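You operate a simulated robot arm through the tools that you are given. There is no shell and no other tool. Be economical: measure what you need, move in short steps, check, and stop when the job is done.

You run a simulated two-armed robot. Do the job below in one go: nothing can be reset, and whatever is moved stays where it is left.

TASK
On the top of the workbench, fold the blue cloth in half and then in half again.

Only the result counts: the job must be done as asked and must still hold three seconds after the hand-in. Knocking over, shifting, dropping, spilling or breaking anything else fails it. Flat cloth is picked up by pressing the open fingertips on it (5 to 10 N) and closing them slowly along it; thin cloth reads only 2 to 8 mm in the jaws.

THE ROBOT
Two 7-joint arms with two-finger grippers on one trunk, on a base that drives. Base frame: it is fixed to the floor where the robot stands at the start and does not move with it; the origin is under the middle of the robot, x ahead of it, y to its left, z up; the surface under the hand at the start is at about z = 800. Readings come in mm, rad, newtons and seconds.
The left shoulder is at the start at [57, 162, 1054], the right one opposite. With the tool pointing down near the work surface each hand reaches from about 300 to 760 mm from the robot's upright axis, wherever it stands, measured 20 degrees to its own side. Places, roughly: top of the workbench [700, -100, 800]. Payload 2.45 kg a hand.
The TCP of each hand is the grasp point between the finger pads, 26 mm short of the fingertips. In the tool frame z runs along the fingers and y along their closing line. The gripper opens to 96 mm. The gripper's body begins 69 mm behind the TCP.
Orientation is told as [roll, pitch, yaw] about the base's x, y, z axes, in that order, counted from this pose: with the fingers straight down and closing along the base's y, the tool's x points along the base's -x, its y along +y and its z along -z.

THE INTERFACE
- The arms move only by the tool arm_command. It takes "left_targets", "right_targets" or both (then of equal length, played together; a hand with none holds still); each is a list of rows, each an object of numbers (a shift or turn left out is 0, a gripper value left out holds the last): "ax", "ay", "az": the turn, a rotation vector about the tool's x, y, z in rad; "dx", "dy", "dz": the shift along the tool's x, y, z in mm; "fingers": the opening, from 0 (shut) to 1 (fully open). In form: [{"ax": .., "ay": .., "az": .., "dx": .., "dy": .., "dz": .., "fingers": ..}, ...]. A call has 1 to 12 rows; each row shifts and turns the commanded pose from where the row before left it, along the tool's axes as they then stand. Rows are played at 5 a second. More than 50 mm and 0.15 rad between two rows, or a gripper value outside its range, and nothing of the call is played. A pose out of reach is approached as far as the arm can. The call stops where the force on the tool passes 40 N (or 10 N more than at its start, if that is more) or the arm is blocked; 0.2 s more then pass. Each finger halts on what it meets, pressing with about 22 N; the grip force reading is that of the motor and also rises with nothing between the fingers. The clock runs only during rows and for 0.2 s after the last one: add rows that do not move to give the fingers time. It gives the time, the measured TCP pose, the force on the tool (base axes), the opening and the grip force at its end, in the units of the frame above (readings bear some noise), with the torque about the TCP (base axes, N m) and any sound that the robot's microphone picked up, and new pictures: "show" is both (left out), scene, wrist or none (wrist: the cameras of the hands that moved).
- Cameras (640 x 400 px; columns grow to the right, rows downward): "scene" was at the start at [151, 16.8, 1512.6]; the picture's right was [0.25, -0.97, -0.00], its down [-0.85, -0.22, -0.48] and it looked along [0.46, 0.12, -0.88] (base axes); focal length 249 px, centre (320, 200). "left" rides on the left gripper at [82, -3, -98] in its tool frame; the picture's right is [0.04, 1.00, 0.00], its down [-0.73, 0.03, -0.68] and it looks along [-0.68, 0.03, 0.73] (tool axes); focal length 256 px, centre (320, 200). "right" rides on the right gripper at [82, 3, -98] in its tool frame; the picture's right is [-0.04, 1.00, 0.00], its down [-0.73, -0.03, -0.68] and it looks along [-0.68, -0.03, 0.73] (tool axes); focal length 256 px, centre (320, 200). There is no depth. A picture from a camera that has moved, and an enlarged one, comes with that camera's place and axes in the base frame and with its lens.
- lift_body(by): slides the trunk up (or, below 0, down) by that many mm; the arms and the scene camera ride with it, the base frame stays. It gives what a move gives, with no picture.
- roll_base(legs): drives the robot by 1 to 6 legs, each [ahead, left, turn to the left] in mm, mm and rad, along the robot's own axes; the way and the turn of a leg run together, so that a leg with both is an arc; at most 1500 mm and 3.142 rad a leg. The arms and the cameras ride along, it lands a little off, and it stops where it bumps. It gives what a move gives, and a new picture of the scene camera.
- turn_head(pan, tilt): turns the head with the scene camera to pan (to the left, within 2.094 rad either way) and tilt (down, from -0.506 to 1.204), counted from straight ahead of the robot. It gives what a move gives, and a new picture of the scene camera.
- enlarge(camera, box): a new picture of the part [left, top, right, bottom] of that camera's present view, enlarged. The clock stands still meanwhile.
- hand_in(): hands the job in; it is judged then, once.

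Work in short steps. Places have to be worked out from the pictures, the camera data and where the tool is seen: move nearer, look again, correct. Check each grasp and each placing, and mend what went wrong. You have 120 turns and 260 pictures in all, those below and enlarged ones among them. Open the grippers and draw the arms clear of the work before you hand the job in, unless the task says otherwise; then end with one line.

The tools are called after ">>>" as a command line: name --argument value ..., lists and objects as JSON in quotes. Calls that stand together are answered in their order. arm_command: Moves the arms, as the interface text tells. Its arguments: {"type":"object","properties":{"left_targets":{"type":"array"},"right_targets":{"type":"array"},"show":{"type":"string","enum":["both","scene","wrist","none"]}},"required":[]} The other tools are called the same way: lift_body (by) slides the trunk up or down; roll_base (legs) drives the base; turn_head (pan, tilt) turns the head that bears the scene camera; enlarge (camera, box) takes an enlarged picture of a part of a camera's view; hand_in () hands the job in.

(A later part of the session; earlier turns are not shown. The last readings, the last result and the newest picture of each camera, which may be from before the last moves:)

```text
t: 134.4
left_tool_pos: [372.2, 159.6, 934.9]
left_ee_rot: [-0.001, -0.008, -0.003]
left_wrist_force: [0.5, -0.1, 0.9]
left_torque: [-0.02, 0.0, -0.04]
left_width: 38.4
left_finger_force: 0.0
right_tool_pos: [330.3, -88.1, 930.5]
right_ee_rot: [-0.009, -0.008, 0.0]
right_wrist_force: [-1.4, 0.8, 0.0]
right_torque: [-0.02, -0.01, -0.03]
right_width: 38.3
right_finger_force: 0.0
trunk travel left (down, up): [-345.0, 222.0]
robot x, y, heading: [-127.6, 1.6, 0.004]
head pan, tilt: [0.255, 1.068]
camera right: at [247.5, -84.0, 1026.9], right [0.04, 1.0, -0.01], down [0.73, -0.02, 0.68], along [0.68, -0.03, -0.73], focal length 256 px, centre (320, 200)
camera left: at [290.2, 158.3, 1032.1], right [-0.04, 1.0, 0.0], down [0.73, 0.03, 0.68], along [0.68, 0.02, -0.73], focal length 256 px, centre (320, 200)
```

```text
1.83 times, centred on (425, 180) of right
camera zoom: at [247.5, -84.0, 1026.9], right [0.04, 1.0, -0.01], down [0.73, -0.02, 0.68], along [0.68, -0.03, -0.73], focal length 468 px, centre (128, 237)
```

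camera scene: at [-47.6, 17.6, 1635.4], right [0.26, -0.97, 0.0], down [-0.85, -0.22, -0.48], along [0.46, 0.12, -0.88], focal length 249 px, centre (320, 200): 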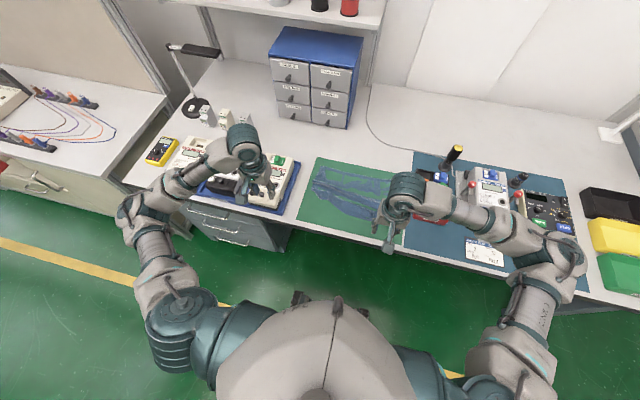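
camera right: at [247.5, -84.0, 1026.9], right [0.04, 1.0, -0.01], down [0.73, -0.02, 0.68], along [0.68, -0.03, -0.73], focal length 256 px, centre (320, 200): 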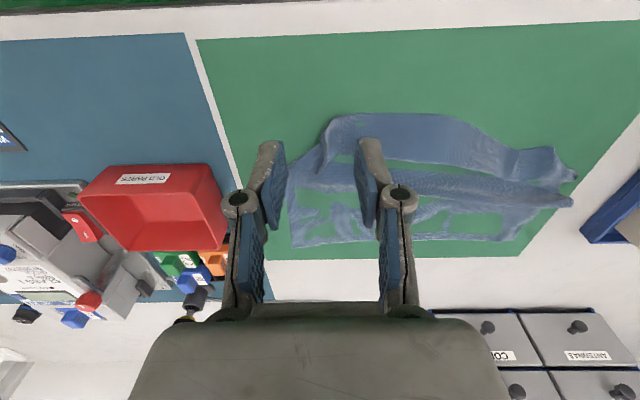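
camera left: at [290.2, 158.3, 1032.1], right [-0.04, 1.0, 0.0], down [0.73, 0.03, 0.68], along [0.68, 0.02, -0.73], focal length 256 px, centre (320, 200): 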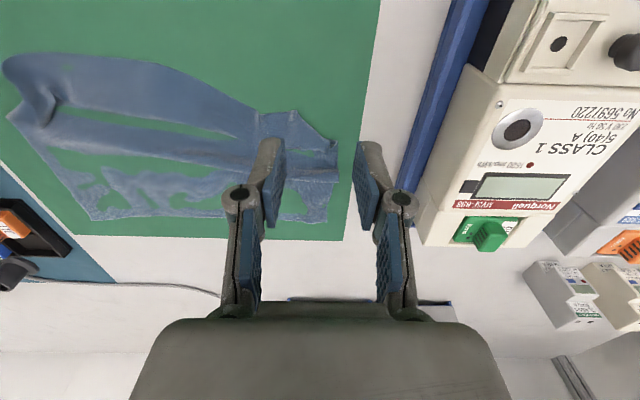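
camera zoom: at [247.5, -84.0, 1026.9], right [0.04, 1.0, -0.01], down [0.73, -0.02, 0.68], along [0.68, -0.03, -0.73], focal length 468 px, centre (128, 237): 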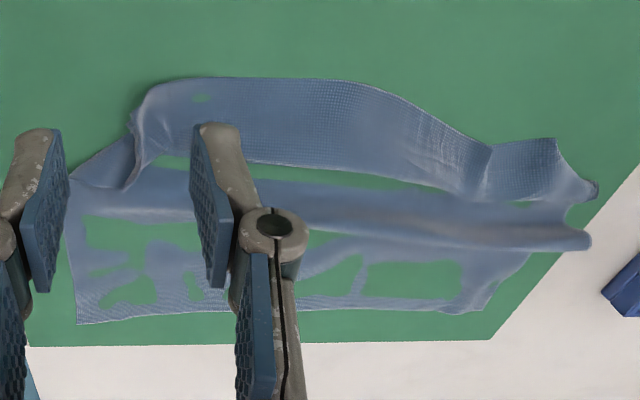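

Left near corner is at about (393,140); the right near edge begins at about (351,-71). I lower onto both edge spots with jaws opened 24 mm, to grip and pull the near half flat.

>>> arm_command --left_targets '[{"dx": -10, "dy": -19, "fingers": 0.25}, {"dx": -9, "dy": -19}, {"dz": 35}, {"dz": 35}, {"dz": 25}, {}]' --right_targets '[{"dx": -10, "dy": 16, "fingers": 0.25}, {"dx": -10, "dy": 17}, {"dz": 35}, {"dz": 35}, {"dz": 20}, {}]' --show "wrist"

>>> enlarge --camera "left" --box '[200, 60, 440, 210]'

>>> enlarge --camera "right" --box '[200, 60, 440, 210]'

```text
t: 135.8
left_tool_pos: [389.9, 120.9, 838.6]
left_ee_rot: [-0.003, -0.006, -0.003]
left_wrist_force: [-0.1, -0.6, 0.0]
left_torque: [-0.01, -0.01, -0.01]
left_width: 24.2
left_finger_force: 0.0
right_tool_pos: [350.1, -56.3, 838.8]
right_ee_rot: [-0.009, -0.008, 0.003]
right_wrist_force: [0.1, 0.4, 0.4]
right_torque: [0.01, 0.05, 0.0]
right_width: 24.1
right_finger_force: 0.1
trunk travel left (down, up): [-345.0, 222.0]
robot x, y, heading: [-125.8, 3.3, 0.005]
head pan, tilt: [0.255, 1.068]
camera right: at [267.1, -52.5, 936.6], right [0.04, 1.0, -0.01], down [0.73, -0.02, 0.69], along [0.68, -0.03, -0.73], focal length 256 px, centre (320, 200)
camera left: at [308.3, 119.6, 936.1], right [-0.04, 1.0, 0.0], down [0.73, 0.03, 0.68], along [0.68, 0.02, -0.73], focal length 256 px, centre (320, 200)
```

right: 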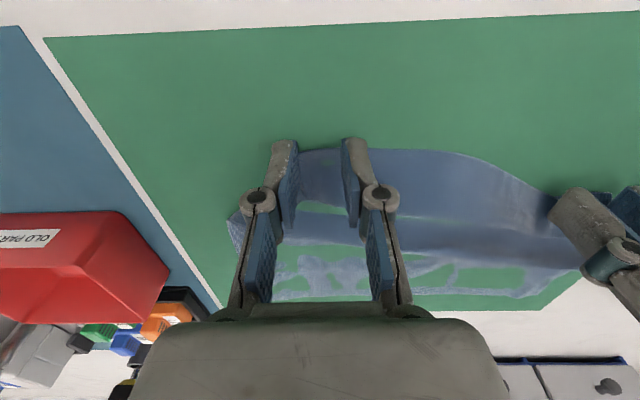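
left: 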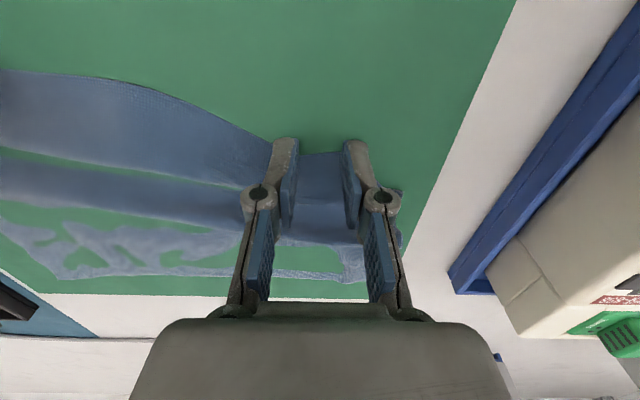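

```text
2.67 times, centred on (320, 135) of left
camera zoom: at [308.3, 119.6, 936.1], right [-0.04, 1.0, 0.0], down [0.73, 0.03, 0.68], along [0.68, 0.02, -0.73], focal length 683 px, centre (320, 373)
```

zoom: 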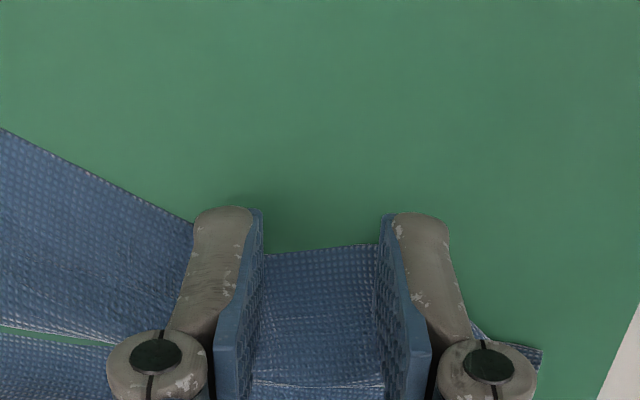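

```text
2.67 times, centred on (320, 135) of right
camera zoom: at [267.1, -52.5, 936.6], right [0.04, 1.0, -0.01], down [0.73, -0.02, 0.69], along [0.68, -0.03, -0.73], focal length 683 px, centre (320, 373)
```

zoom: 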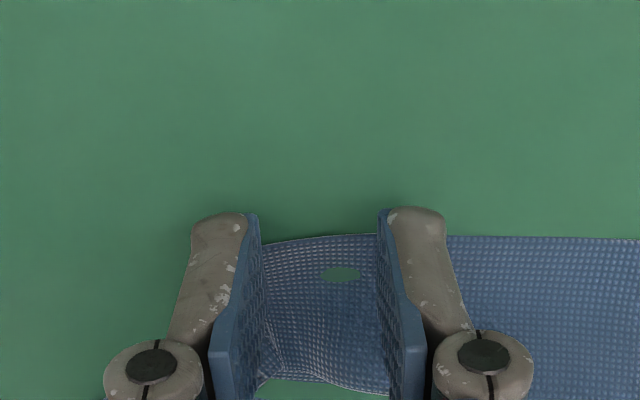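

Good: 6–11 mm of cloth edge is under the fingers. I press down.

>>> arm_command --left_targets '[{"dx": -4, "dz": 5}, {"dz": 4}, {"dz": 1.5}, {}]' --right_targets '[{"dz": 5}, {"dz": 4}, {"dz": 1.5}, {}]' --show "none"

>>> arm_command --left_targets '[{"dz": 1.5}, {}]' --right_targets '[{"dz": 1.5}, {}]' --show "none"

```text
t: 136.8
left_tool_pos: [395.6, 121.6, 827.4]
left_ee_rot: [-0.002, -0.007, -0.002]
left_wrist_force: [-0.5, 0.1, 1.5]
left_torque: [0.01, 0.01, 0.02]
left_width: 23.9
left_finger_force: 0.0
right_tool_pos: [350.3, -57.1, 829.0]
right_ee_rot: [-0.009, -0.007, 0.001]
right_wrist_force: [-0.4, 0.1, -0.2]
right_torque: [-0.02, -0.01, 0.03]
right_width: 23.8
right_finger_force: 0.1
trunk travel left (down, up): [-345.0, 222.0]
robot x, y, heading: [-125.5, 0.3, 0.003]
head pan, tilt: [0.255, 1.068]
```

```text
t: 137.4
left_tool_pos: [394.5, 121.4, 828.1]
left_ee_rot: [-0.002, -0.007, -0.001]
left_wrist_force: [0.8, 1.0, 9.9]
left_torque: [0.14, -0.07, -0.03]
left_width: 24.2
left_finger_force: 0.0
right_tool_pos: [349.5, -57.3, 827.6]
right_ee_rot: [-0.009, -0.007, 0.003]
right_wrist_force: [0.1, 0.6, 0.6]
right_torque: [0.0, -0.03, 0.0]
right_width: 24.1
right_finger_force: 0.0
trunk travel left (down, up): [-345.0, 222.0]
robot x, y, heading: [-121.7, 2.1, 0.004]
head pan, tilt: [0.255, 1.068]
```

>>> arm_command --right_targets '[{"dz": 1}, {}]' --show "none"

>>> arm_command --left_targets '[{"dz": -0.2}, {"fingers": 0.21}, {"fingers": 0.18}, {"fingers": 0.15}, {"fingers": 0.12}, {"fingers": 0.09}, {"fingers": 0.06}, {"fingers": 0.03}, {"fingers": 0.0}, {}, {}]' --right_targets '[{"dz": 0.5}, {"fingers": 0.21}, {"fingers": 0.18}, {"fingers": 0.15}, {"fingers": 0.12}, {"fingers": 0.09}, {"fingers": 0.06}, {"fingers": 0.03}, {"fingers": 0.0}, {}, {}]' --show "none"

>>> arm_command --left_targets '[{"dz": -6}, {"dz": -6, "dx": 10, "dy": 5}, {"dx": 15, "dy": 8}, {"dx": 15, "dy": 8}, {}]' --right_targets '[{"dz": -6}, {"dz": -6, "dx": 5, "dy": -4}, {"dx": 8, "dy": -6}, {"dx": 8, "dy": -6}, {}]' --show "wrist"

```text
t: 138.1
left_tool_pos: [394.9, 122.5, 826.1]
left_ee_rot: [-0.001, -0.008, -0.002]
left_wrist_force: [2.3, 0.3, 11.5]
left_torque: [0.2, -0.12, -0.05]
left_width: 25.3
left_finger_force: 0.1
right_tool_pos: [350.9, -58.4, 827.5]
right_ee_rot: [-0.009, -0.009, 0.002]
right_wrist_force: [-0.8, 0.1, 3.3]
right_torque: [0.1, 0.0, 0.01]
right_width: 23.9
right_finger_force: 0.1
trunk travel left (down, up): [-345.0, 222.0]
robot x, y, heading: [-124.8, -0.8, 0.003]
head pan, tilt: [0.255, 1.068]
```

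```text
t: 140.4
left_tool_pos: [393.9, 120.3, 826.6]
left_ee_rot: [-0.001, -0.008, -0.001]
left_wrist_force: [0.2, -0.5, 0.7]
left_torque: [0.01, 0.0, -0.03]
left_width: 3.6
left_finger_force: 24.1
right_tool_pos: [350.9, -58.0, 825.7]
right_ee_rot: [-0.009, -0.006, 0.001]
right_wrist_force: [1.7, 1.1, 3.5]
right_torque: [-0.07, 0.04, -0.01]
right_width: 3.2
right_finger_force: 22.3
trunk travel left (down, up): [-345.0, 222.0]
robot x, y, heading: [-125.7, 0.9, 0.01]
head pan, tilt: [0.255, 1.068]
```

```text
t: 141.7
left_tool_pos: [355.6, 144.7, 837.5]
left_ee_rot: [0.001, -0.005, 0.001]
left_wrist_force: [-0.6, -0.5, -0.1]
left_torque: [-0.01, 0.0, -0.01]
left_width: 0.0
left_finger_force: 22.0
right_tool_pos: [329.7, -75.0, 837.1]
right_ee_rot: [-0.013, -0.007, 0.0]
right_wrist_force: [-0.5, -0.1, 1.4]
right_torque: [-0.01, 0.0, 0.0]
right_width: 1.9
right_finger_force: 25.0
trunk travel left (down, up): [-345.0, 222.0]
robot x, y, heading: [-128.4, 1.2, 0.006]
head pan, tilt: [0.255, 1.068]
camera right: at [246.7, -69.5, 934.7], right [0.04, 1.0, -0.01], down [0.73, -0.02, 0.68], along [0.68, -0.04, -0.73], focal length 256 px, centre (320, 200)
camera left: at [274.4, 142.5, 935.3], right [-0.04, 1.0, 0.0], down [0.73, 0.03, 0.68], along [0.68, 0.03, -0.73], focal length 256 px, centre (320, 200)
```

right: 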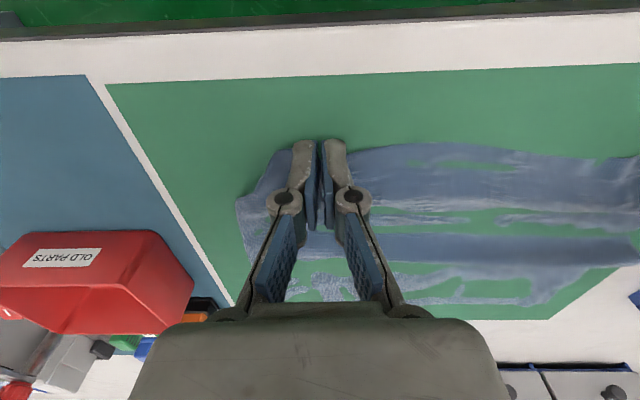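
left: 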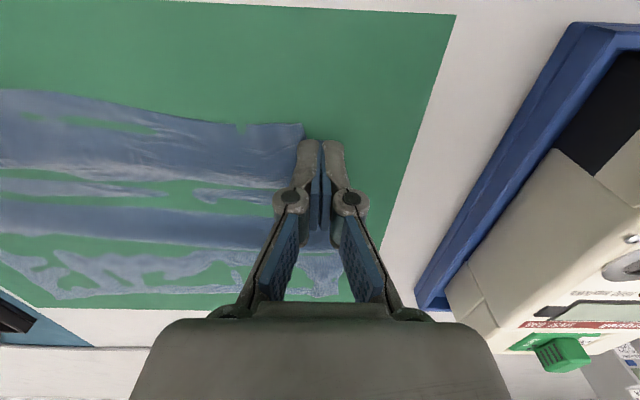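

The left slipped off but brought its corner to about (341,135); the right still holds. I pull the right a bit more and release it; I lift the left and reposition it over its corner.

>>> arm_command --left_targets '[{"dz": -15, "fingers": 0.3}, {"dz": -15}, {"dx": 12, "dy": -26}, {"dz": 15}, {"dz": 13}, {}]' --right_targets '[{"dx": 6, "dy": -4}, {"dx": 6, "dy": -4, "dz": 8}, {"fingers": 0.15}, {"fingers": 0.3}, {"dz": -20}, {"dz": -30, "dx": 5}]' --show "wrist"

>>> enlarge --camera "left" --box '[200, 60, 440, 210]'

```text
t: 143.1
left_tool_pos: [344.1, 117.9, 843.4]
left_ee_rot: [-0.001, -0.006, -0.003]
left_wrist_force: [0.2, -0.1, -0.3]
left_torque: [-0.03, -0.03, 0.0]
left_width: 28.9
left_finger_force: 0.0
right_tool_pos: [312.1, -81.9, 881.9]
right_ee_rot: [-0.008, -0.009, 0.002]
right_wrist_force: [0.3, 0.4, -0.7]
right_torque: [0.02, 0.02, -0.04]
right_width: 28.7
right_finger_force: 0.0
trunk travel left (down, up): [-345.0, 222.0]
robot x, y, heading: [-125.6, 0.5, 0.007]
head pan, tilt: [0.255, 1.068]
camera right: at [229.5, -76.9, 979.2], right [0.04, 1.0, -0.01], down [0.73, -0.02, 0.69], along [0.68, -0.03, -0.73], focal length 256 px, centre (320, 200)
camera left: at [261.6, 115.6, 939.8], right [-0.04, 1.0, 0.0], down [0.73, 0.03, 0.68], along [0.68, 0.02, -0.73], focal length 256 px, centre (320, 200)
```

right: 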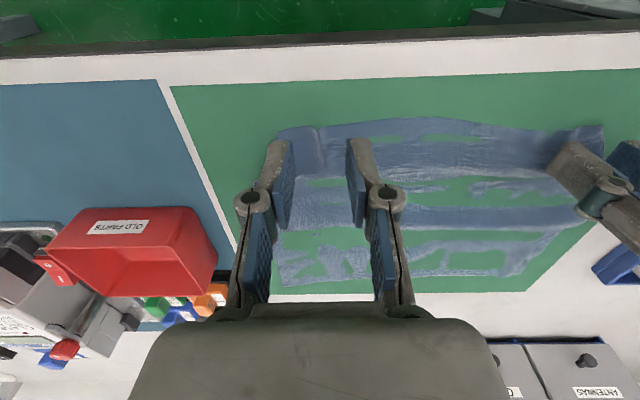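
left: 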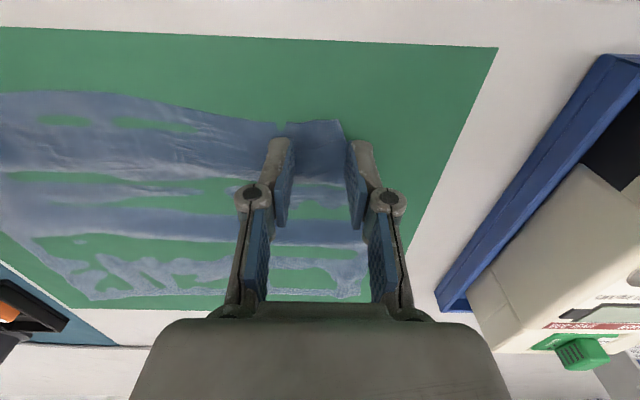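

```text
2.67 times, centred on (320, 135) of left
camera zoom: at [261.6, 115.6, 939.8], right [-0.04, 1.0, 0.0], down [0.73, 0.03, 0.68], along [0.68, 0.02, -0.73], focal length 683 px, centre (320, 373)
```

zoom: 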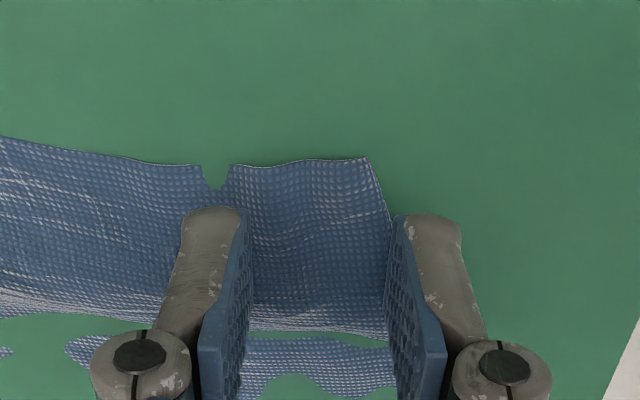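

The cloth is nearly flat now: near corners BL(328,128) and BR(325,-114). I tilt both hands forward by 0.6 rad and come down just inside the corners, for the fold grasp.

>>> arm_command --left_targets '[{"dz": -37, "fingers": 0.25}, {"ay": -0.12}, {"ay": -0.12}, {"ay": -0.12}, {"ay": -0.12}, {"ay": -0.12}, {"dx": 18, "dy": -6, "dz": 13.1}, {"dx": 18, "dy": -6, "dz": 13.1}, {}]' --right_targets '[{"fingers": 0.25}, {"ay": -0.12}, {"ay": -0.12}, {"ay": -0.12}, {"ay": -0.12}, {"ay": -0.12}, {"dx": 6.6, "dy": -5, "dz": 22.1}, {"dx": 6.6, "dy": -5, "dz": 22.1}, {}]' --show "wrist"

>>> enlarge --camera "left" --box '[200, 40, 440, 190]'

>>> enlarge --camera "right" --box '[200, 40, 440, 190]'

```text
t: 145.1
left_tool_pos: [328.0, 103.8, 835.6]
left_ee_rot: [-0.001, -0.608, -0.003]
left_wrist_force: [-0.4, -0.1, -0.7]
left_torque: [0.01, 0.01, -0.02]
left_width: 24.0
left_finger_force: 0.1
right_tool_pos: [326.8, -92.4, 836.0]
right_ee_rot: [-0.01, -0.609, 0.008]
right_wrist_force: [-0.2, 0.0, 0.3]
right_torque: [0.01, 0.05, -0.03]
right_width: 24.3
right_finger_force: 0.1
trunk travel left (down, up): [-345.0, 222.0]
robot x, y, heading: [-121.9, -1.8, 0.005]
head pan, tilt: [0.255, 1.068]
camera right: at [202.7, -88.8, 870.1], right [0.03, 1.0, 0.01], down [0.21, -0.02, 0.98], along [0.98, -0.03, -0.21], focal length 256 px, centre (320, 200)
camera left: at [205.4, 101.8, 869.1], right [-0.03, 1.0, -0.02], down [0.22, 0.03, 0.98], along [0.98, 0.02, -0.22], focal length 256 px, centre (320, 200)
```

right: 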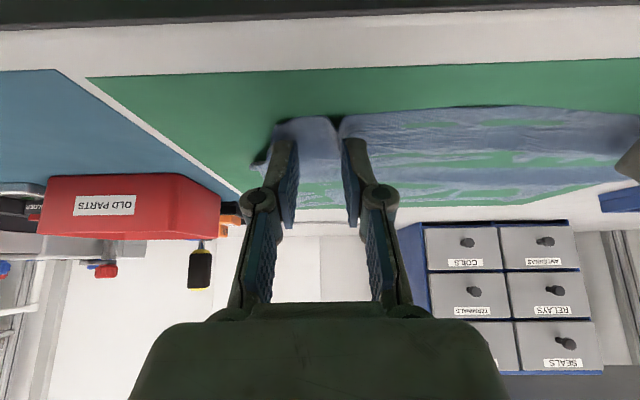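
left: 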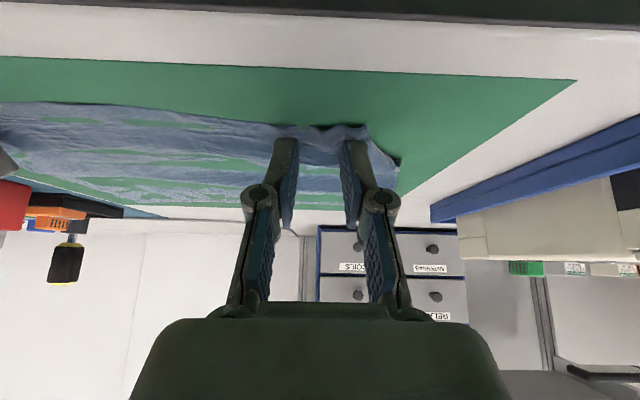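

```text
2.67 times, centred on (320, 115) of left
camera zoom: at [205.4, 101.8, 869.1], right [-0.03, 1.0, -0.02], down [0.22, 0.03, 0.98], along [0.98, 0.02, -0.22], focal length 683 px, centre (320, 427)
```

zoom: 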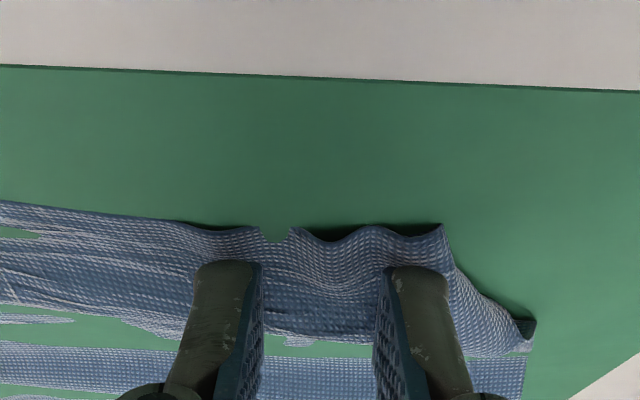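

```text
2.67 times, centred on (320, 115) of right
camera zoom: at [202.7, -88.8, 870.1], right [0.03, 1.0, 0.01], down [0.21, -0.02, 0.98], along [0.98, -0.03, -0.21], focal length 683 px, centre (320, 427)
```

zoom: 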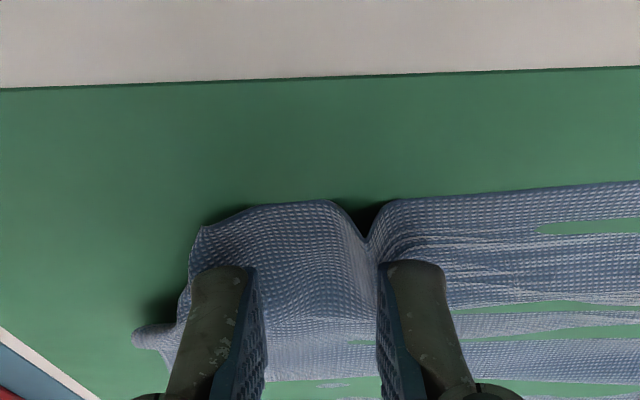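

Both jaws straddle the corners well. I shift 6 mm toward the edge and press down.

>>> arm_command --left_targets '[{"dx": 8.3, "dz": 1.6}, {}]' --right_targets '[{"dx": 8.3, "dz": 1.6}, {}]' --show "none"

>>> arm_command --left_targets '[{"dx": 0.7, "dz": 1.1}, {}]' --right_targets '[{"dx": 0.7, "dz": 1.1}, {}]' --show "none"

>>> arm_command --left_targets '[{"dx": 0.5, "dz": 0.8}, {}]' --right_targets '[{"dx": 0.5, "dz": 0.8}, {}]' --show "none"

```text
t: 145.7
left_tool_pos: [322.8, 103.1, 829.0]
left_ee_rot: [-0.002, -0.607, -0.003]
left_wrist_force: [-0.2, -0.4, 5.6]
left_torque: [0.14, -0.01, 0.0]
left_width: 24.0
left_finger_force: 0.0
right_tool_pos: [321.1, -92.4, 830.1]
right_ee_rot: [-0.009, -0.607, 0.007]
right_wrist_force: [-0.2, -0.6, -0.3]
right_torque: [-0.02, -0.02, 0.0]
right_width: 24.3
right_finger_force: 0.0
trunk travel left (down, up): [-345.0, 222.0]
robot x, y, heading: [-125.1, -1.3, 0.011]
head pan, tilt: [0.255, 1.068]
```

```text
t: 146.2
left_tool_pos: [322.8, 104.2, 829.7]
left_ee_rot: [-0.002, -0.609, -0.002]
left_wrist_force: [-0.7, 1.1, 12.1]
left_torque: [0.2, -0.01, 0.01]
left_width: 24.4
left_finger_force: 0.7
right_tool_pos: [319.8, -91.4, 829.2]
right_ee_rot: [-0.011, -0.61, 0.008]
right_wrist_force: [0.2, -0.2, 0.3]
right_torque: [0.01, -0.03, -0.01]
right_width: 24.1
right_finger_force: 0.0
trunk travel left (down, up): [-345.0, 222.0]
robot x, y, heading: [-126.1, -2.7, 0.011]
head pan, tilt: [0.255, 1.068]
```

```text
t: 146.8
left_tool_pos: [322.7, 102.6, 828.9]
left_ee_rot: [-0.004, -0.61, 0.001]
left_wrist_force: [2.7, 1.6, 19.6]
left_torque: [0.23, -0.16, -0.02]
left_width: 24.3
left_finger_force: 0.2
right_tool_pos: [319.6, -92.5, 829.8]
right_ee_rot: [-0.009, -0.609, 0.008]
right_wrist_force: [1.0, 0.8, 4.7]
right_torque: [-0.06, -0.06, 0.01]
right_width: 23.9
right_finger_force: 0.1
trunk travel left (down, up): [-345.0, 222.0]
robot x, y, heading: [-124.6, -0.1, 0.001]
head pan, tilt: [0.255, 1.068]
```

Left 20 N, right 5 N: I ease the left off and close both slowly.

>>> arm_command --left_targets '[{"dx": -0.7, "dz": -1.1}, {"fingers": 0.22}, {"fingers": 0.19}, {"fingers": 0.16}, {"fingers": 0.13}, {"fingers": 0.1}, {"fingers": 0.07}, {"fingers": 0.04}, {"fingers": 0.0}, {}, {}]' --right_targets '[{"dx": 0.3, "dz": 0.4}, {"fingers": 0.22}, {"fingers": 0.19}, {"fingers": 0.16}, {"fingers": 0.13}, {"fingers": 0.1}, {"fingers": 0.07}, {"fingers": 0.04}, {"fingers": 0.0}, {}, {}]' --show "none"

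>>> arm_command --left_targets '[{"dx": -3.4, "dz": -5, "dy": 4}, {"dx": -3.4, "dz": -5, "dy": 8}, {"dy": 10}, {}]' --right_targets '[{"dx": -3.4, "dz": -5, "dy": -3}, {"dx": -3.4, "dz": -5, "dy": -6}, {"dy": -8}, {}]' --show "wrist"

```text
t: 149.2
left_tool_pos: [321.6, 103.9, 829.0]
left_ee_rot: [-0.002, -0.608, -0.001]
left_wrist_force: [-0.3, -1.1, 2.9]
left_torque: [-0.02, -0.03, 0.0]
left_width: 2.0
left_finger_force: 20.3
right_tool_pos: [319.4, -90.8, 827.2]
right_ee_rot: [-0.01, -0.608, 0.008]
right_wrist_force: [-2.9, -0.7, 19.3]
right_torque: [0.1, -0.25, 0.02]
right_width: 0.7
right_finger_force: 20.8
trunk travel left (down, up): [-345.0, 222.0]
robot x, y, heading: [-127.7, 1.3, 0.005]
head pan, tilt: [0.255, 1.068]
```

```text
t: 150.2
left_tool_pos: [322.6, 127.3, 841.5]
left_ee_rot: [-0.001, -0.607, -0.004]
left_wrist_force: [0.0, 0.2, 0.8]
left_torque: [0.03, -0.01, -0.01]
left_width: 0.0
left_finger_force: 22.1
right_tool_pos: [320.9, -110.8, 840.2]
right_ee_rot: [-0.012, -0.607, 0.006]
right_wrist_force: [-1.3, 0.6, 1.8]
right_torque: [-0.01, -0.05, -0.01]
right_width: 0.6
right_finger_force: 19.3
trunk travel left (down, up): [-345.0, 222.0]
robot x, y, heading: [-124.7, 1.6, 0.003]
head pan, tilt: [0.255, 1.068]
camera right: at [196.8, -106.4, 873.6], right [0.03, 1.0, 0.01], down [0.21, -0.02, 0.98], along [0.98, -0.03, -0.21], focal length 256 px, centre (320, 200)
camera left: at [199.8, 125.5, 874.6], right [-0.03, 1.0, -0.02], down [0.22, 0.03, 0.98], along [0.98, 0.03, -0.22], focal length 256 px, centre (320, 200)
```

right: 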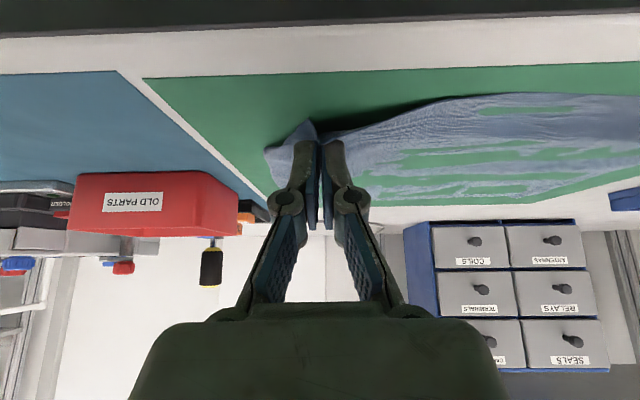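
left: 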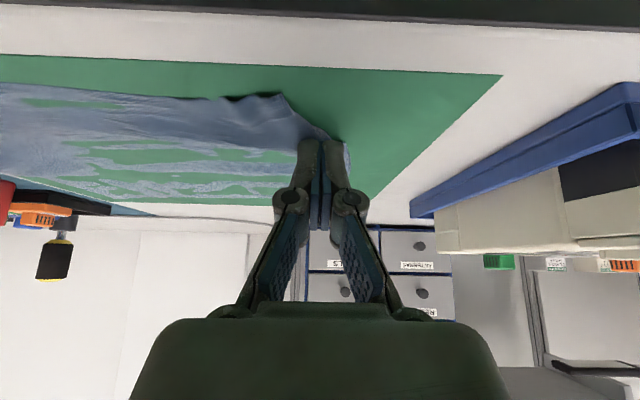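

The left slipped again, while the right holds. I regrasp the left with a wider opening and less tilt, nearer its corner, which is now at about (302,111).

>>> arm_command --left_targets '[{"dx": -11, "dz": -16, "fingers": 0.35}, {"ay": 0.1, "dy": -14}, {"ay": 0.1, "dy": -14}, {"ay": 0.1, "dy": -15}, {}]' --show "wrist"

>>> enlarge --camera "left" --box '[200, 40, 440, 190]'

```text
t: 151.4
left_tool_pos: [321.6, 82.3, 860.4]
left_ee_rot: [0.001, -0.304, -0.001]
left_wrist_force: [0.7, -1.7, -0.2]
left_torque: [-0.01, 0.02, -0.04]
left_width: 33.5
left_finger_force: 0.0
right_tool_pos: [320.7, -110.9, 840.1]
right_ee_rot: [-0.01, -0.61, 0.008]
right_wrist_force: [-1.8, 0.8, 1.7]
right_torque: [-0.03, 0.0, -0.02]
right_width: 3.5
right_finger_force: 20.4
trunk travel left (down, up): [-345.0, 222.0]
robot x, y, heading: [-123.1, 2.3, 0.003]
head pan, tilt: [0.255, 1.068]
camera left: at [214.4, 80.8, 930.2], right [-0.04, 1.0, -0.01], down [0.5, 0.03, 0.87], along [0.87, 0.03, -0.5], focal length 256 px, centre (320, 200)
```

left: 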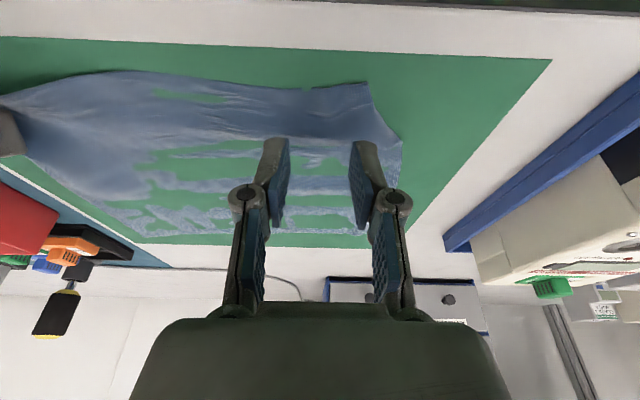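

```text
2.67 times, centred on (320, 115) of left
camera zoom: at [214.4, 80.8, 930.2], right [-0.04, 1.0, -0.01], down [0.5, 0.03, 0.87], along [0.87, 0.03, -0.5], focal length 683 px, centre (320, 427)
```

zoom: 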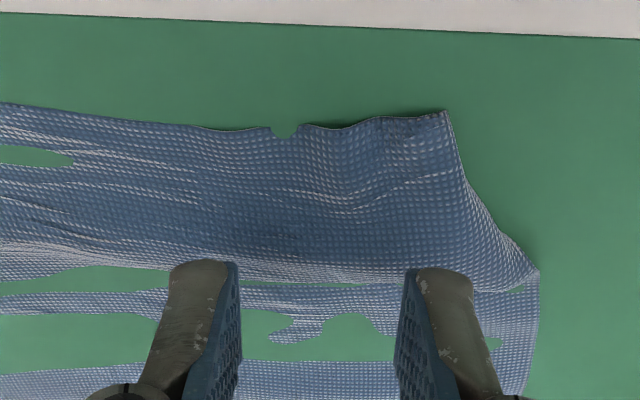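

>>> arm_command --left_targets '[{"dx": 6.9, "dz": 12}, {"dx": 6.9, "dz": 12}, {}]' --show "none"

>>> arm_command --left_targets '[{"dx": 0.5, "dz": 1.6}, {}]' --show "none"

>>> arm_command --left_targets '[{"dx": 0.4, "dz": 1.2}, {}]' --show "none"

```text
t: 152.2
left_tool_pos: [316.5, 82.5, 833.9]
left_ee_rot: [-0.002, -0.306, -0.002]
left_wrist_force: [-0.1, -0.1, 0.2]
left_torque: [-0.01, 0.04, 0.01]
left_width: 33.4
left_finger_force: 0.1
right_tool_pos: [320.7, -110.3, 840.1]
right_ee_rot: [-0.011, -0.608, 0.008]
right_wrist_force: [0.2, -0.4, 0.4]
right_torque: [0.01, 0.01, -0.01]
right_width: 3.5
right_finger_force: 27.4
trunk travel left (down, up): [-345.0, 222.0]
robot x, y, heading: [-124.4, 2.3, 0.004]
head pan, tilt: [0.255, 1.068]
```

```text
t: 152.8
left_tool_pos: [315.0, 82.5, 830.9]
left_ee_rot: [-0.001, -0.308, -0.002]
left_wrist_force: [-0.3, -0.1, -0.3]
left_torque: [0.02, 0.02, 0.01]
left_width: 33.6
left_finger_force: 0.1
right_tool_pos: [320.0, -110.5, 840.2]
right_ee_rot: [-0.01, -0.606, 0.007]
right_wrist_force: [0.0, -0.8, -0.1]
right_torque: [-0.01, -0.03, 0.0]
right_width: 3.4
right_finger_force: 27.2
trunk travel left (down, up): [-345.0, 222.0]
robot x, y, heading: [-126.8, -0.0, 0.008]
head pan, tilt: [0.255, 1.068]
```

```text
t: 153.4
left_tool_pos: [315.7, 81.5, 830.7]
left_ee_rot: [-0.001, -0.307, -0.001]
left_wrist_force: [-0.7, -0.1, 0.5]
left_torque: [0.0, -0.03, 0.01]
left_width: 33.6
left_finger_force: 0.1
right_tool_pos: [320.4, -109.1, 840.6]
right_ee_rot: [-0.01, -0.606, 0.007]
right_wrist_force: [0.3, 0.9, -0.5]
right_torque: [-0.01, -0.03, -0.02]
right_width: 3.6
right_finger_force: 26.9
trunk travel left (down, up): [-345.0, 222.0]
robot x, y, heading: [-126.2, 2.2, 0.004]
head pan, tilt: [0.255, 1.068]
```

>>> arm_command --left_targets '[{"dx": 0.4, "dz": 1.2}, {}]' --show "none"

>>> arm_command --left_targets '[{"dx": 0.3, "dz": 0.9}, {}]' --show "none"

```text
t: 154.1
left_tool_pos: [316.5, 83.2, 829.6]
left_ee_rot: [-0.002, -0.306, -0.004]
left_wrist_force: [-0.8, 0.2, 4.8]
left_torque: [0.13, 0.06, 0.01]
left_width: 34.4
left_finger_force: 0.5
right_tool_pos: [320.1, -111.0, 840.5]
right_ee_rot: [-0.012, -0.61, 0.006]
right_wrist_force: [0.4, 0.2, -1.5]
right_torque: [-0.03, -0.03, -0.01]
right_width: 3.4
right_finger_force: 26.7
trunk travel left (down, up): [-345.0, 222.0]
robot x, y, heading: [-123.3, 1.7, 0.007]
head pan, tilt: [0.255, 1.068]
```

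```text
t: 154.7
left_tool_pos: [315.1, 82.8, 829.0]
left_ee_rot: [-0.001, -0.309, -0.002]
left_wrist_force: [1.5, 0.5, 9.5]
left_torque: [-0.09, 0.02, 0.01]
left_width: 33.5
left_finger_force: 0.1
right_tool_pos: [319.9, -110.9, 840.4]
right_ee_rot: [-0.01, -0.609, 0.006]
right_wrist_force: [0.7, 1.0, -0.8]
right_torque: [0.0, 0.0, 0.02]
right_width: 3.6
right_finger_force: 26.8
trunk travel left (down, up): [-345.0, 222.0]
robot x, y, heading: [-124.1, -1.4, 0.004]
head pan, tilt: [0.255, 1.068]
```

The left presses with 9.5 N. I close it slowly, then lift slightly and spread.

>>> arm_command --left_targets '[{"fingers": 0.32}, {"fingers": 0.28}, {"fingers": 0.24}, {"fingers": 0.2}, {"fingers": 0.16}, {"fingers": 0.12}, {"fingers": 0.08}, {"fingers": 0.04}, {"fingers": 0.0}, {}, {}]' --show "none"

>>> arm_command --left_targets '[{"dx": -2, "dz": -6}, {"dx": -2, "dz": -6, "dy": 8}, {"dy": 14}, {"dy": 14}, {}]' --show "wrist"

>>> enlarge --camera "scene" --box '[270, 120, 430, 250]'

```text
t: 157.1
left_tool_pos: [315.0, 81.7, 829.2]
left_ee_rot: [-0.002, -0.307, -0.002]
left_wrist_force: [-0.2, -9.8, 17.0]
left_torque: [-0.3, 0.05, 0.02]
left_width: 2.4
left_finger_force: 23.2
right_tool_pos: [319.7, -110.4, 841.3]
right_ee_rot: [-0.01, -0.61, 0.007]
right_wrist_force: [0.4, 8.7, -1.1]
right_torque: [0.23, 0.06, 0.04]
right_width: 2.0
right_finger_force: 21.4
trunk travel left (down, up): [-345.0, 222.0]
robot x, y, heading: [-124.7, 3.9, 0.006]
head pan, tilt: [0.255, 1.068]
```

```text
t: 158.2
left_tool_pos: [316.0, 120.5, 839.7]
left_ee_rot: [0.0, -0.306, -0.002]
left_wrist_force: [1.1, 0.1, -0.1]
left_torque: [0.01, 0.0, -0.01]
left_width: 0.0
left_finger_force: 22.2
right_tool_pos: [321.4, -110.5, 840.0]
right_ee_rot: [-0.011, -0.608, 0.007]
right_wrist_force: [-0.1, 0.8, -0.9]
right_torque: [-0.01, -0.02, 0.02]
right_width: 3.8
right_finger_force: 21.4
trunk travel left (down, up): [-345.0, 222.0]
robot x, y, heading: [-127.0, -0.3, 0.009]
head pan, tilt: [0.255, 1.068]
camera left: at [209.1, 118.3, 908.8], right [-0.04, 1.0, -0.01], down [0.49, 0.03, 0.87], along [0.87, 0.03, -0.5], focal length 256 px, centre (320, 200)
```

left: 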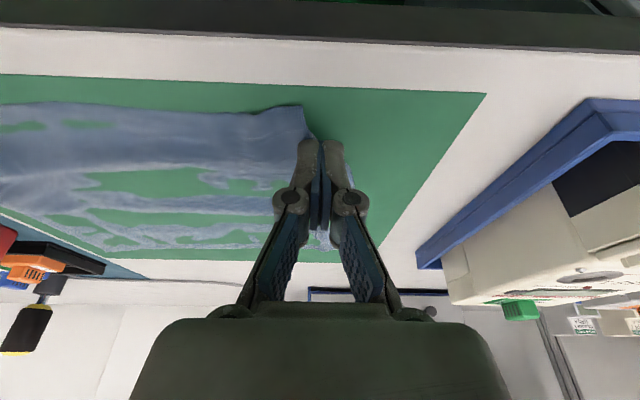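

```text
3.08 times, centred on (350, 185) of scene
camera zoom: at [-47.3, 15.9, 1635.4], right [0.26, -0.97, 0.0], down [-0.85, -0.22, -0.48], along [0.46, 0.12, -0.88], focal length 767 px, centre (228, 246)
```

zoom: 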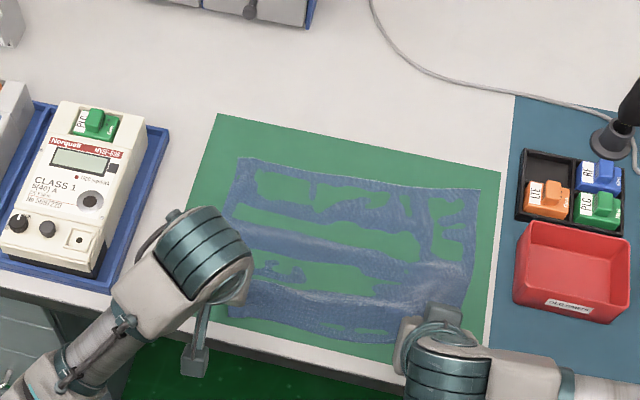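

The left slid off when I pulled it outward. I release the right too, lift both upright and look at the whole near edge again.

>>> arm_command --left_targets '[{"dx": -15, "dz": -40, "fingers": 0.35}, {"dx": -10, "dz": -35}, {"ay": 0.15}, {"ay": 0.15}, {"dx": 40}, {"dx": 35}, {}]' --right_targets '[{"dx": 4, "dz": 6, "fingers": 0.15}, {"fingers": 0.35}, {"dx": -20, "dz": -30}, {"dx": -20, "dz": -30, "ay": 0.15}, {"ay": 0.15, "dy": -20}, {"ay": 0.15, "dy": -20}, {"ay": 0.15, "dx": 20}]' --show "wrist"

>>> enlarge --camera "scene" --box '[270, 120, 430, 250]'

```text
t: 159.8
left_tool_pos: [241.0, 119.9, 917.9]
left_ee_rot: [-0.002, -0.005, -0.002]
left_wrist_force: [-0.3, -0.2, 0.3]
left_torque: [-0.01, -0.01, 0.01]
left_width: 33.4
left_finger_force: 0.1
right_tool_pos: [298.1, -149.5, 903.4]
right_ee_rot: [-0.008, -0.006, 0.002]
right_wrist_force: [0.2, 0.1, -0.1]
right_torque: [-0.02, 0.04, 0.0]
right_width: 33.5
right_finger_force: 0.1
trunk travel left (down, up): [-345.0, 222.0]
robot x, y, heading: [-126.4, 0.7, 0.008]
head pan, tilt: [0.255, 1.068]
camera right: at [215.6, -143.8, 999.6], right [0.04, 1.0, -0.01], down [0.73, -0.02, 0.68], along [0.68, -0.03, -0.73], focal length 256 px, centre (320, 200)
camera left: at [160.3, 117.9, 1015.4], right [-0.04, 1.0, 0.0], down [0.73, 0.03, 0.68], along [0.68, 0.03, -0.73], focal length 256 px, centre (320, 200)
```

right: 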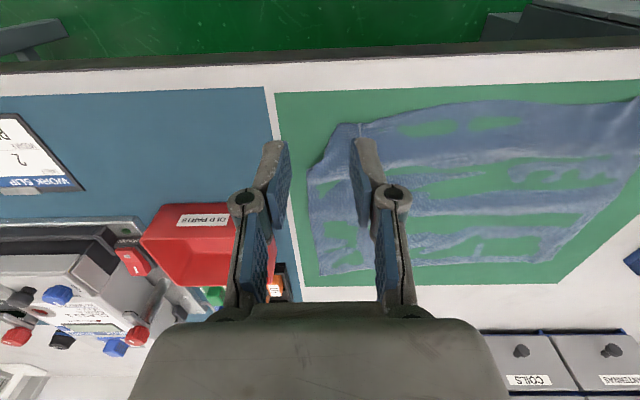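
left: 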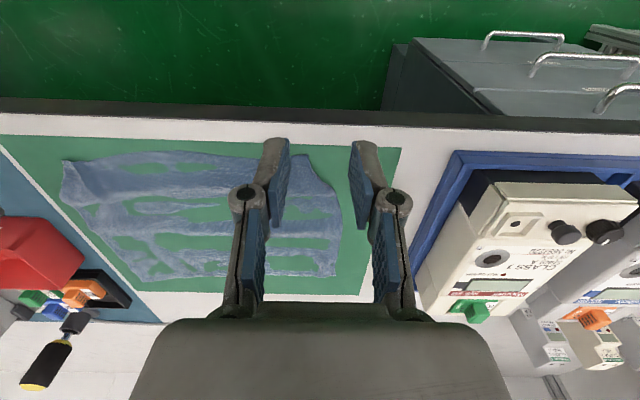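

```text
3.08 times, centred on (350, 185) of scene
camera zoom: at [-45.6, 15.9, 1635.3], right [0.26, -0.97, 0.0], down [-0.85, -0.22, -0.48], along [0.46, 0.12, -0.88], focal length 767 px, centre (228, 246)
```

zoom: 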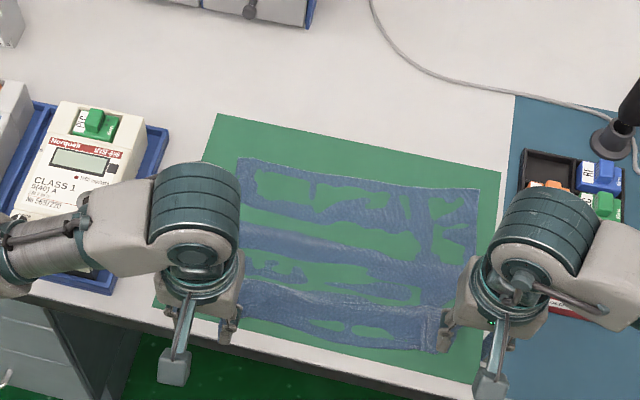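

The near edge is gathered: corners at (316,-134) and (303,114), 248 mm apart where the far edge has 313 mm. Single cloth slides easily under pressed fingers, so I press near both corners and drag outward to smooth it.

>>> arm_command --left_targets '[{"dx": -39, "dy": -14}, {"dx": -38, "dy": -14}, {"dz": 40}, {"dz": 40}, {"dz": 5}, {}]' --right_targets '[{"dx": -16, "dy": 18}, {"dx": -16, "dy": 19}, {"dz": 30}, {"dz": 35}, {"dz": 5}, {}]' --show "none"

>>> arm_command --left_targets '[{"dz": 3}, {"dz": 1.5}, {}]' --right_targets '[{"dz": 3}, {"dz": 1.5}, {}]' --show "none"

>>> arm_command --left_targets '[{"dz": 1.2}, {}]' --right_targets '[{"dz": 1.2}, {}]' --show "wrist"

```text
t: 161.2
left_tool_pos: [318.6, 91.6, 834.0]
left_ee_rot: [-0.003, -0.006, -0.002]
left_wrist_force: [-0.3, -0.3, 0.9]
left_torque: [0.03, -0.02, 0.0]
left_width: 33.8
left_finger_force: 0.1
right_tool_pos: [332.2, -110.9, 832.8]
right_ee_rot: [-0.008, -0.01, 0.003]
right_wrist_force: [0.5, 0.9, -0.5]
right_torque: [-0.02, 0.02, -0.01]
right_width: 33.6
right_finger_force: 0.0
trunk travel left (down, up): [-345.0, 222.0]
robot x, y, heading: [-121.5, 2.3, 0.004]
head pan, tilt: [0.255, 1.068]
```

```text
t: 162.1
left_tool_pos: [320.1, 90.9, 830.2]
left_ee_rot: [-0.001, -0.007, -0.001]
left_wrist_force: [-0.1, -0.6, 0.1]
left_torque: [0.0, -0.01, 0.01]
left_width: 33.5
left_finger_force: 0.0
right_tool_pos: [332.0, -112.2, 828.7]
right_ee_rot: [-0.008, -0.009, 0.003]
right_wrist_force: [-0.9, 0.4, 0.2]
right_torque: [-0.03, 0.02, 0.0]
right_width: 33.7
right_finger_force: 0.2
trunk travel left (down, up): [-345.0, 222.0]
robot x, y, heading: [-124.1, 2.0, 0.004]
head pan, tilt: [0.255, 1.068]
```

```text
t: 162.7
left_tool_pos: [319.1, 90.6, 829.0]
left_ee_rot: [-0.001, -0.008, -0.002]
left_wrist_force: [0.0, 0.2, -0.1]
left_torque: [0.01, 0.01, 0.01]
left_width: 34.0
left_finger_force: 0.1
right_tool_pos: [331.4, -110.5, 827.4]
right_ee_rot: [-0.009, -0.008, 0.002]
right_wrist_force: [-1.0, 0.6, 5.4]
right_torque: [-0.12, 0.05, 0.02]
right_width: 33.8
right_finger_force: 0.1
trunk travel left (down, up): [-345.0, 222.0]
robot x, y, heading: [-122.4, 3.0, 0.008]
head pan, tilt: [0.255, 1.068]
camera right: at [249.0, -107.4, 924.1], right [0.04, 1.0, -0.01], down [0.73, -0.02, 0.69], along [0.69, -0.03, -0.73], focal length 256 px, centre (320, 200)
camera left: at [237.5, 89.3, 926.2], right [-0.04, 1.0, 0.0], down [0.73, 0.03, 0.68], along [0.68, 0.02, -0.73], focal length 256 px, centre (320, 200)
```

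right: 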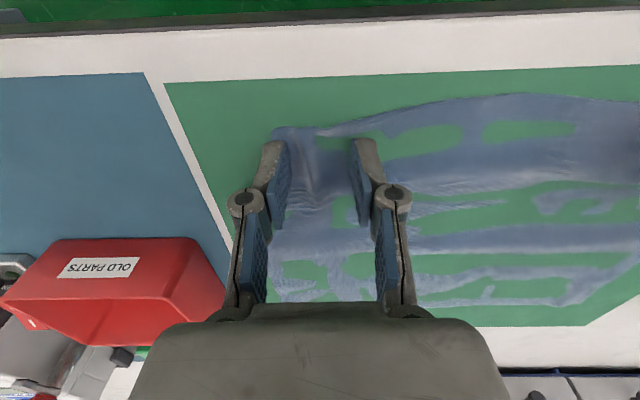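
left: 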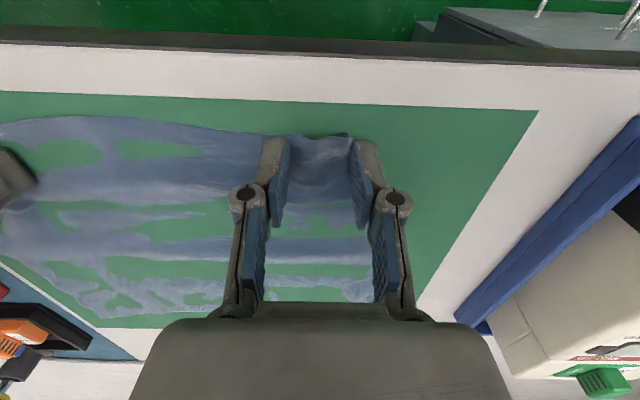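

>>> arm_command --left_targets '[{"dz": 1.3}, {}]' --show "none"

>>> arm_command --left_targets '[{"dz": 0.8}, {"dy": 6}, {"dy": 6}, {"dy": 6}, {"dy": 6}, {"dy": 6}, {"dy": 6}, {}]' --right_targets '[{"dz": 0.3}, {"dy": -6}, {"dy": -6}, {"dy": -6}, {"dy": -6}, {"dy": -6}, {}, {}]' --show "wrist"

```text
t: 163.2
left_tool_pos: [319.7, 91.7, 827.4]
left_ee_rot: [-0.002, -0.007, -0.003]
left_wrist_force: [-0.3, -0.2, 0.2]
left_torque: [0.03, 0.02, 0.0]
left_width: 33.4
left_finger_force: 0.1
right_tool_pos: [331.9, -111.8, 828.2]
right_ee_rot: [-0.01, -0.012, 0.001]
right_wrist_force: [-1.0, -0.7, 7.8]
right_torque: [-0.12, -0.01, -0.02]
right_width: 33.9
right_finger_force: 0.1
trunk travel left (down, up): [-345.0, 222.0]
robot x, y, heading: [-130.6, -3.4, 0.006]
head pan, tilt: [0.255, 1.068]
```

```text
t: 165.1
left_tool_pos: [318.2, 127.0, 827.2]
left_ee_rot: [-0.001, -0.007, -0.001]
left_wrist_force: [0.0, -1.4, 1.0]
left_torque: [-0.1, -0.03, -0.05]
left_width: 34.6
left_finger_force: 0.4
right_tool_pos: [332.3, -141.6, 827.5]
right_ee_rot: [-0.009, -0.009, 0.002]
right_wrist_force: [-0.8, 0.5, 7.1]
right_torque: [0.06, 0.06, -0.03]
right_width: 34.5
right_finger_force: 0.4
trunk travel left (down, up): [-345.0, 222.0]
robot x, y, heading: [-124.4, -1.1, 0.005]
head pan, tilt: [0.255, 1.068]
camera right: at [248.3, -137.8, 924.0], right [0.04, 1.0, -0.01], down [0.73, -0.02, 0.69], along [0.68, -0.03, -0.73], focal length 256 px, centre (320, 200)
camera left: at [236.9, 125.2, 924.9], right [-0.04, 1.0, 0.0], down [0.73, 0.03, 0.68], along [0.68, 0.02, -0.73], focal length 256 px, centre (320, 200)
```

right: 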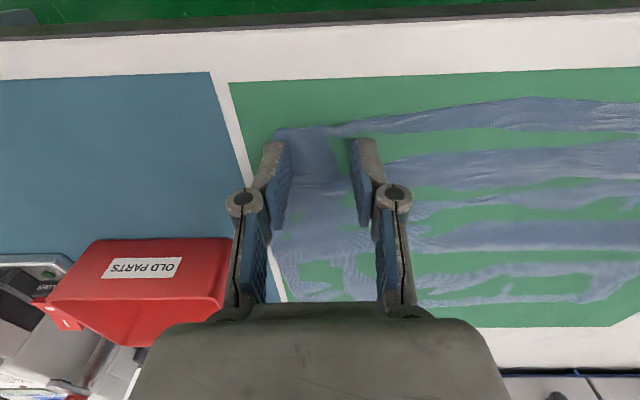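
left: 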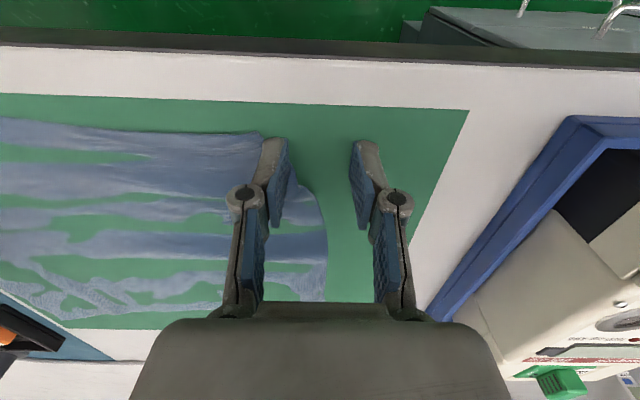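

The right drag worked; the left slid over the cloth. With the right pressing as an anchor, I set the left down again further in, press harder and drag.

>>> arm_command --left_targets '[{"dz": -8}, {"dy": -24}, {"dy": -24}, {"dz": 8}, {"dz": 0.8}, {}]' --show "none"

>>> arm_command --left_targets '[{"dz": 0.7}, {}]' --show "none"

```text
t: 166.4
left_tool_pos: [319.5, 78.3, 827.1]
left_ee_rot: [-0.002, -0.009, -0.003]
left_wrist_force: [-0.3, -1.9, 12.1]
left_torque: [-0.25, 0.1, -0.01]
left_width: 32.8
left_finger_force: 5.3
right_tool_pos: [332.7, -142.0, 827.0]
right_ee_rot: [-0.008, -0.008, 0.002]
right_wrist_force: [-0.1, 0.8, 3.0]
right_torque: [-0.06, 0.02, 0.02]
right_width: 33.3
right_finger_force: 0.1
trunk travel left (down, up): [-345.0, 222.0]
robot x, y, heading: [-124.9, 2.0, 0.009]
head pan, tilt: [0.255, 1.068]
```

```text
t: 167.1
left_tool_pos: [321.0, 77.5, 825.4]
left_ee_rot: [0.001, -0.008, -0.001]
left_wrist_force: [0.6, 0.1, 12.5]
left_torque: [-0.04, -0.06, 0.01]
left_width: 34.3
left_finger_force: 0.1
right_tool_pos: [332.6, -142.7, 827.6]
right_ee_rot: [-0.009, -0.009, 0.002]
right_wrist_force: [0.4, 0.8, 2.6]
right_torque: [-0.05, 0.02, 0.02]
right_width: 33.6
right_finger_force: 0.0
trunk travel left (down, up): [-345.0, 222.0]
robot x, y, heading: [-124.1, -0.5, 0.006]
head pan, tilt: [0.255, 1.068]
```

>>> arm_command --left_targets '[{"dy": 6}, {"dy": 6}, {"dy": 6}, {"dy": 6}, {"dy": 6}, {"dy": 6}, {"dy": 6}, {}]' --right_targets '[{"dz": 0.5}, {}, {}, {}, {}, {}, {}, {}]' --show "wrist"

```text
t: 168.8
left_tool_pos: [319.5, 121.1, 826.6]
left_ee_rot: [-0.001, -0.008, 0.001]
left_wrist_force: [0.3, -4.8, 25.5]
left_torque: [-0.56, -0.02, 0.04]
left_width: 35.6
left_finger_force: 7.5
right_tool_pos: [330.3, -141.5, 827.2]
right_ee_rot: [-0.007, -0.011, 0.003]
right_wrist_force: [-0.9, 3.0, 5.2]
right_torque: [0.22, 0.01, -0.04]
right_width: 36.1
right_finger_force: 1.7
trunk travel left (down, up): [-345.0, 222.0]
robot x, y, heading: [-122.8, 2.1, 0.005]
head pan, tilt: [0.255, 1.068]
camera right: at [247.5, -137.9, 923.7], right [0.04, 1.0, -0.01], down [0.73, -0.02, 0.69], along [0.69, -0.03, -0.73], focal length 256 px, centre (320, 200)
camera left: at [237.0, 119.1, 923.6], right [-0.04, 1.0, 0.0], down [0.73, 0.03, 0.69], along [0.68, 0.03, -0.73], focal length 256 px, centre (320, 200)
```

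right: 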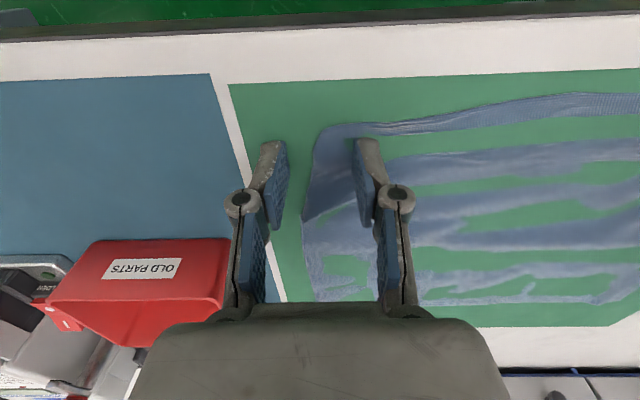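
left: 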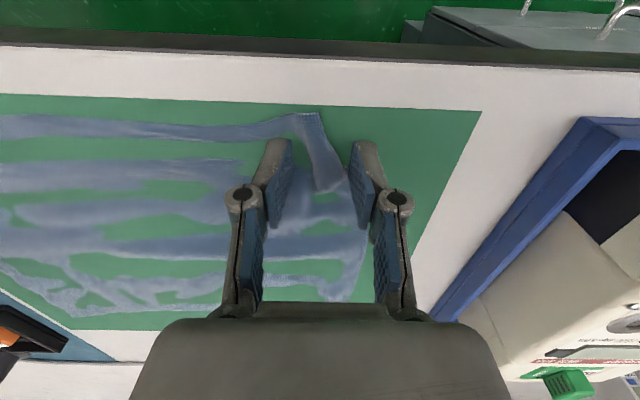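

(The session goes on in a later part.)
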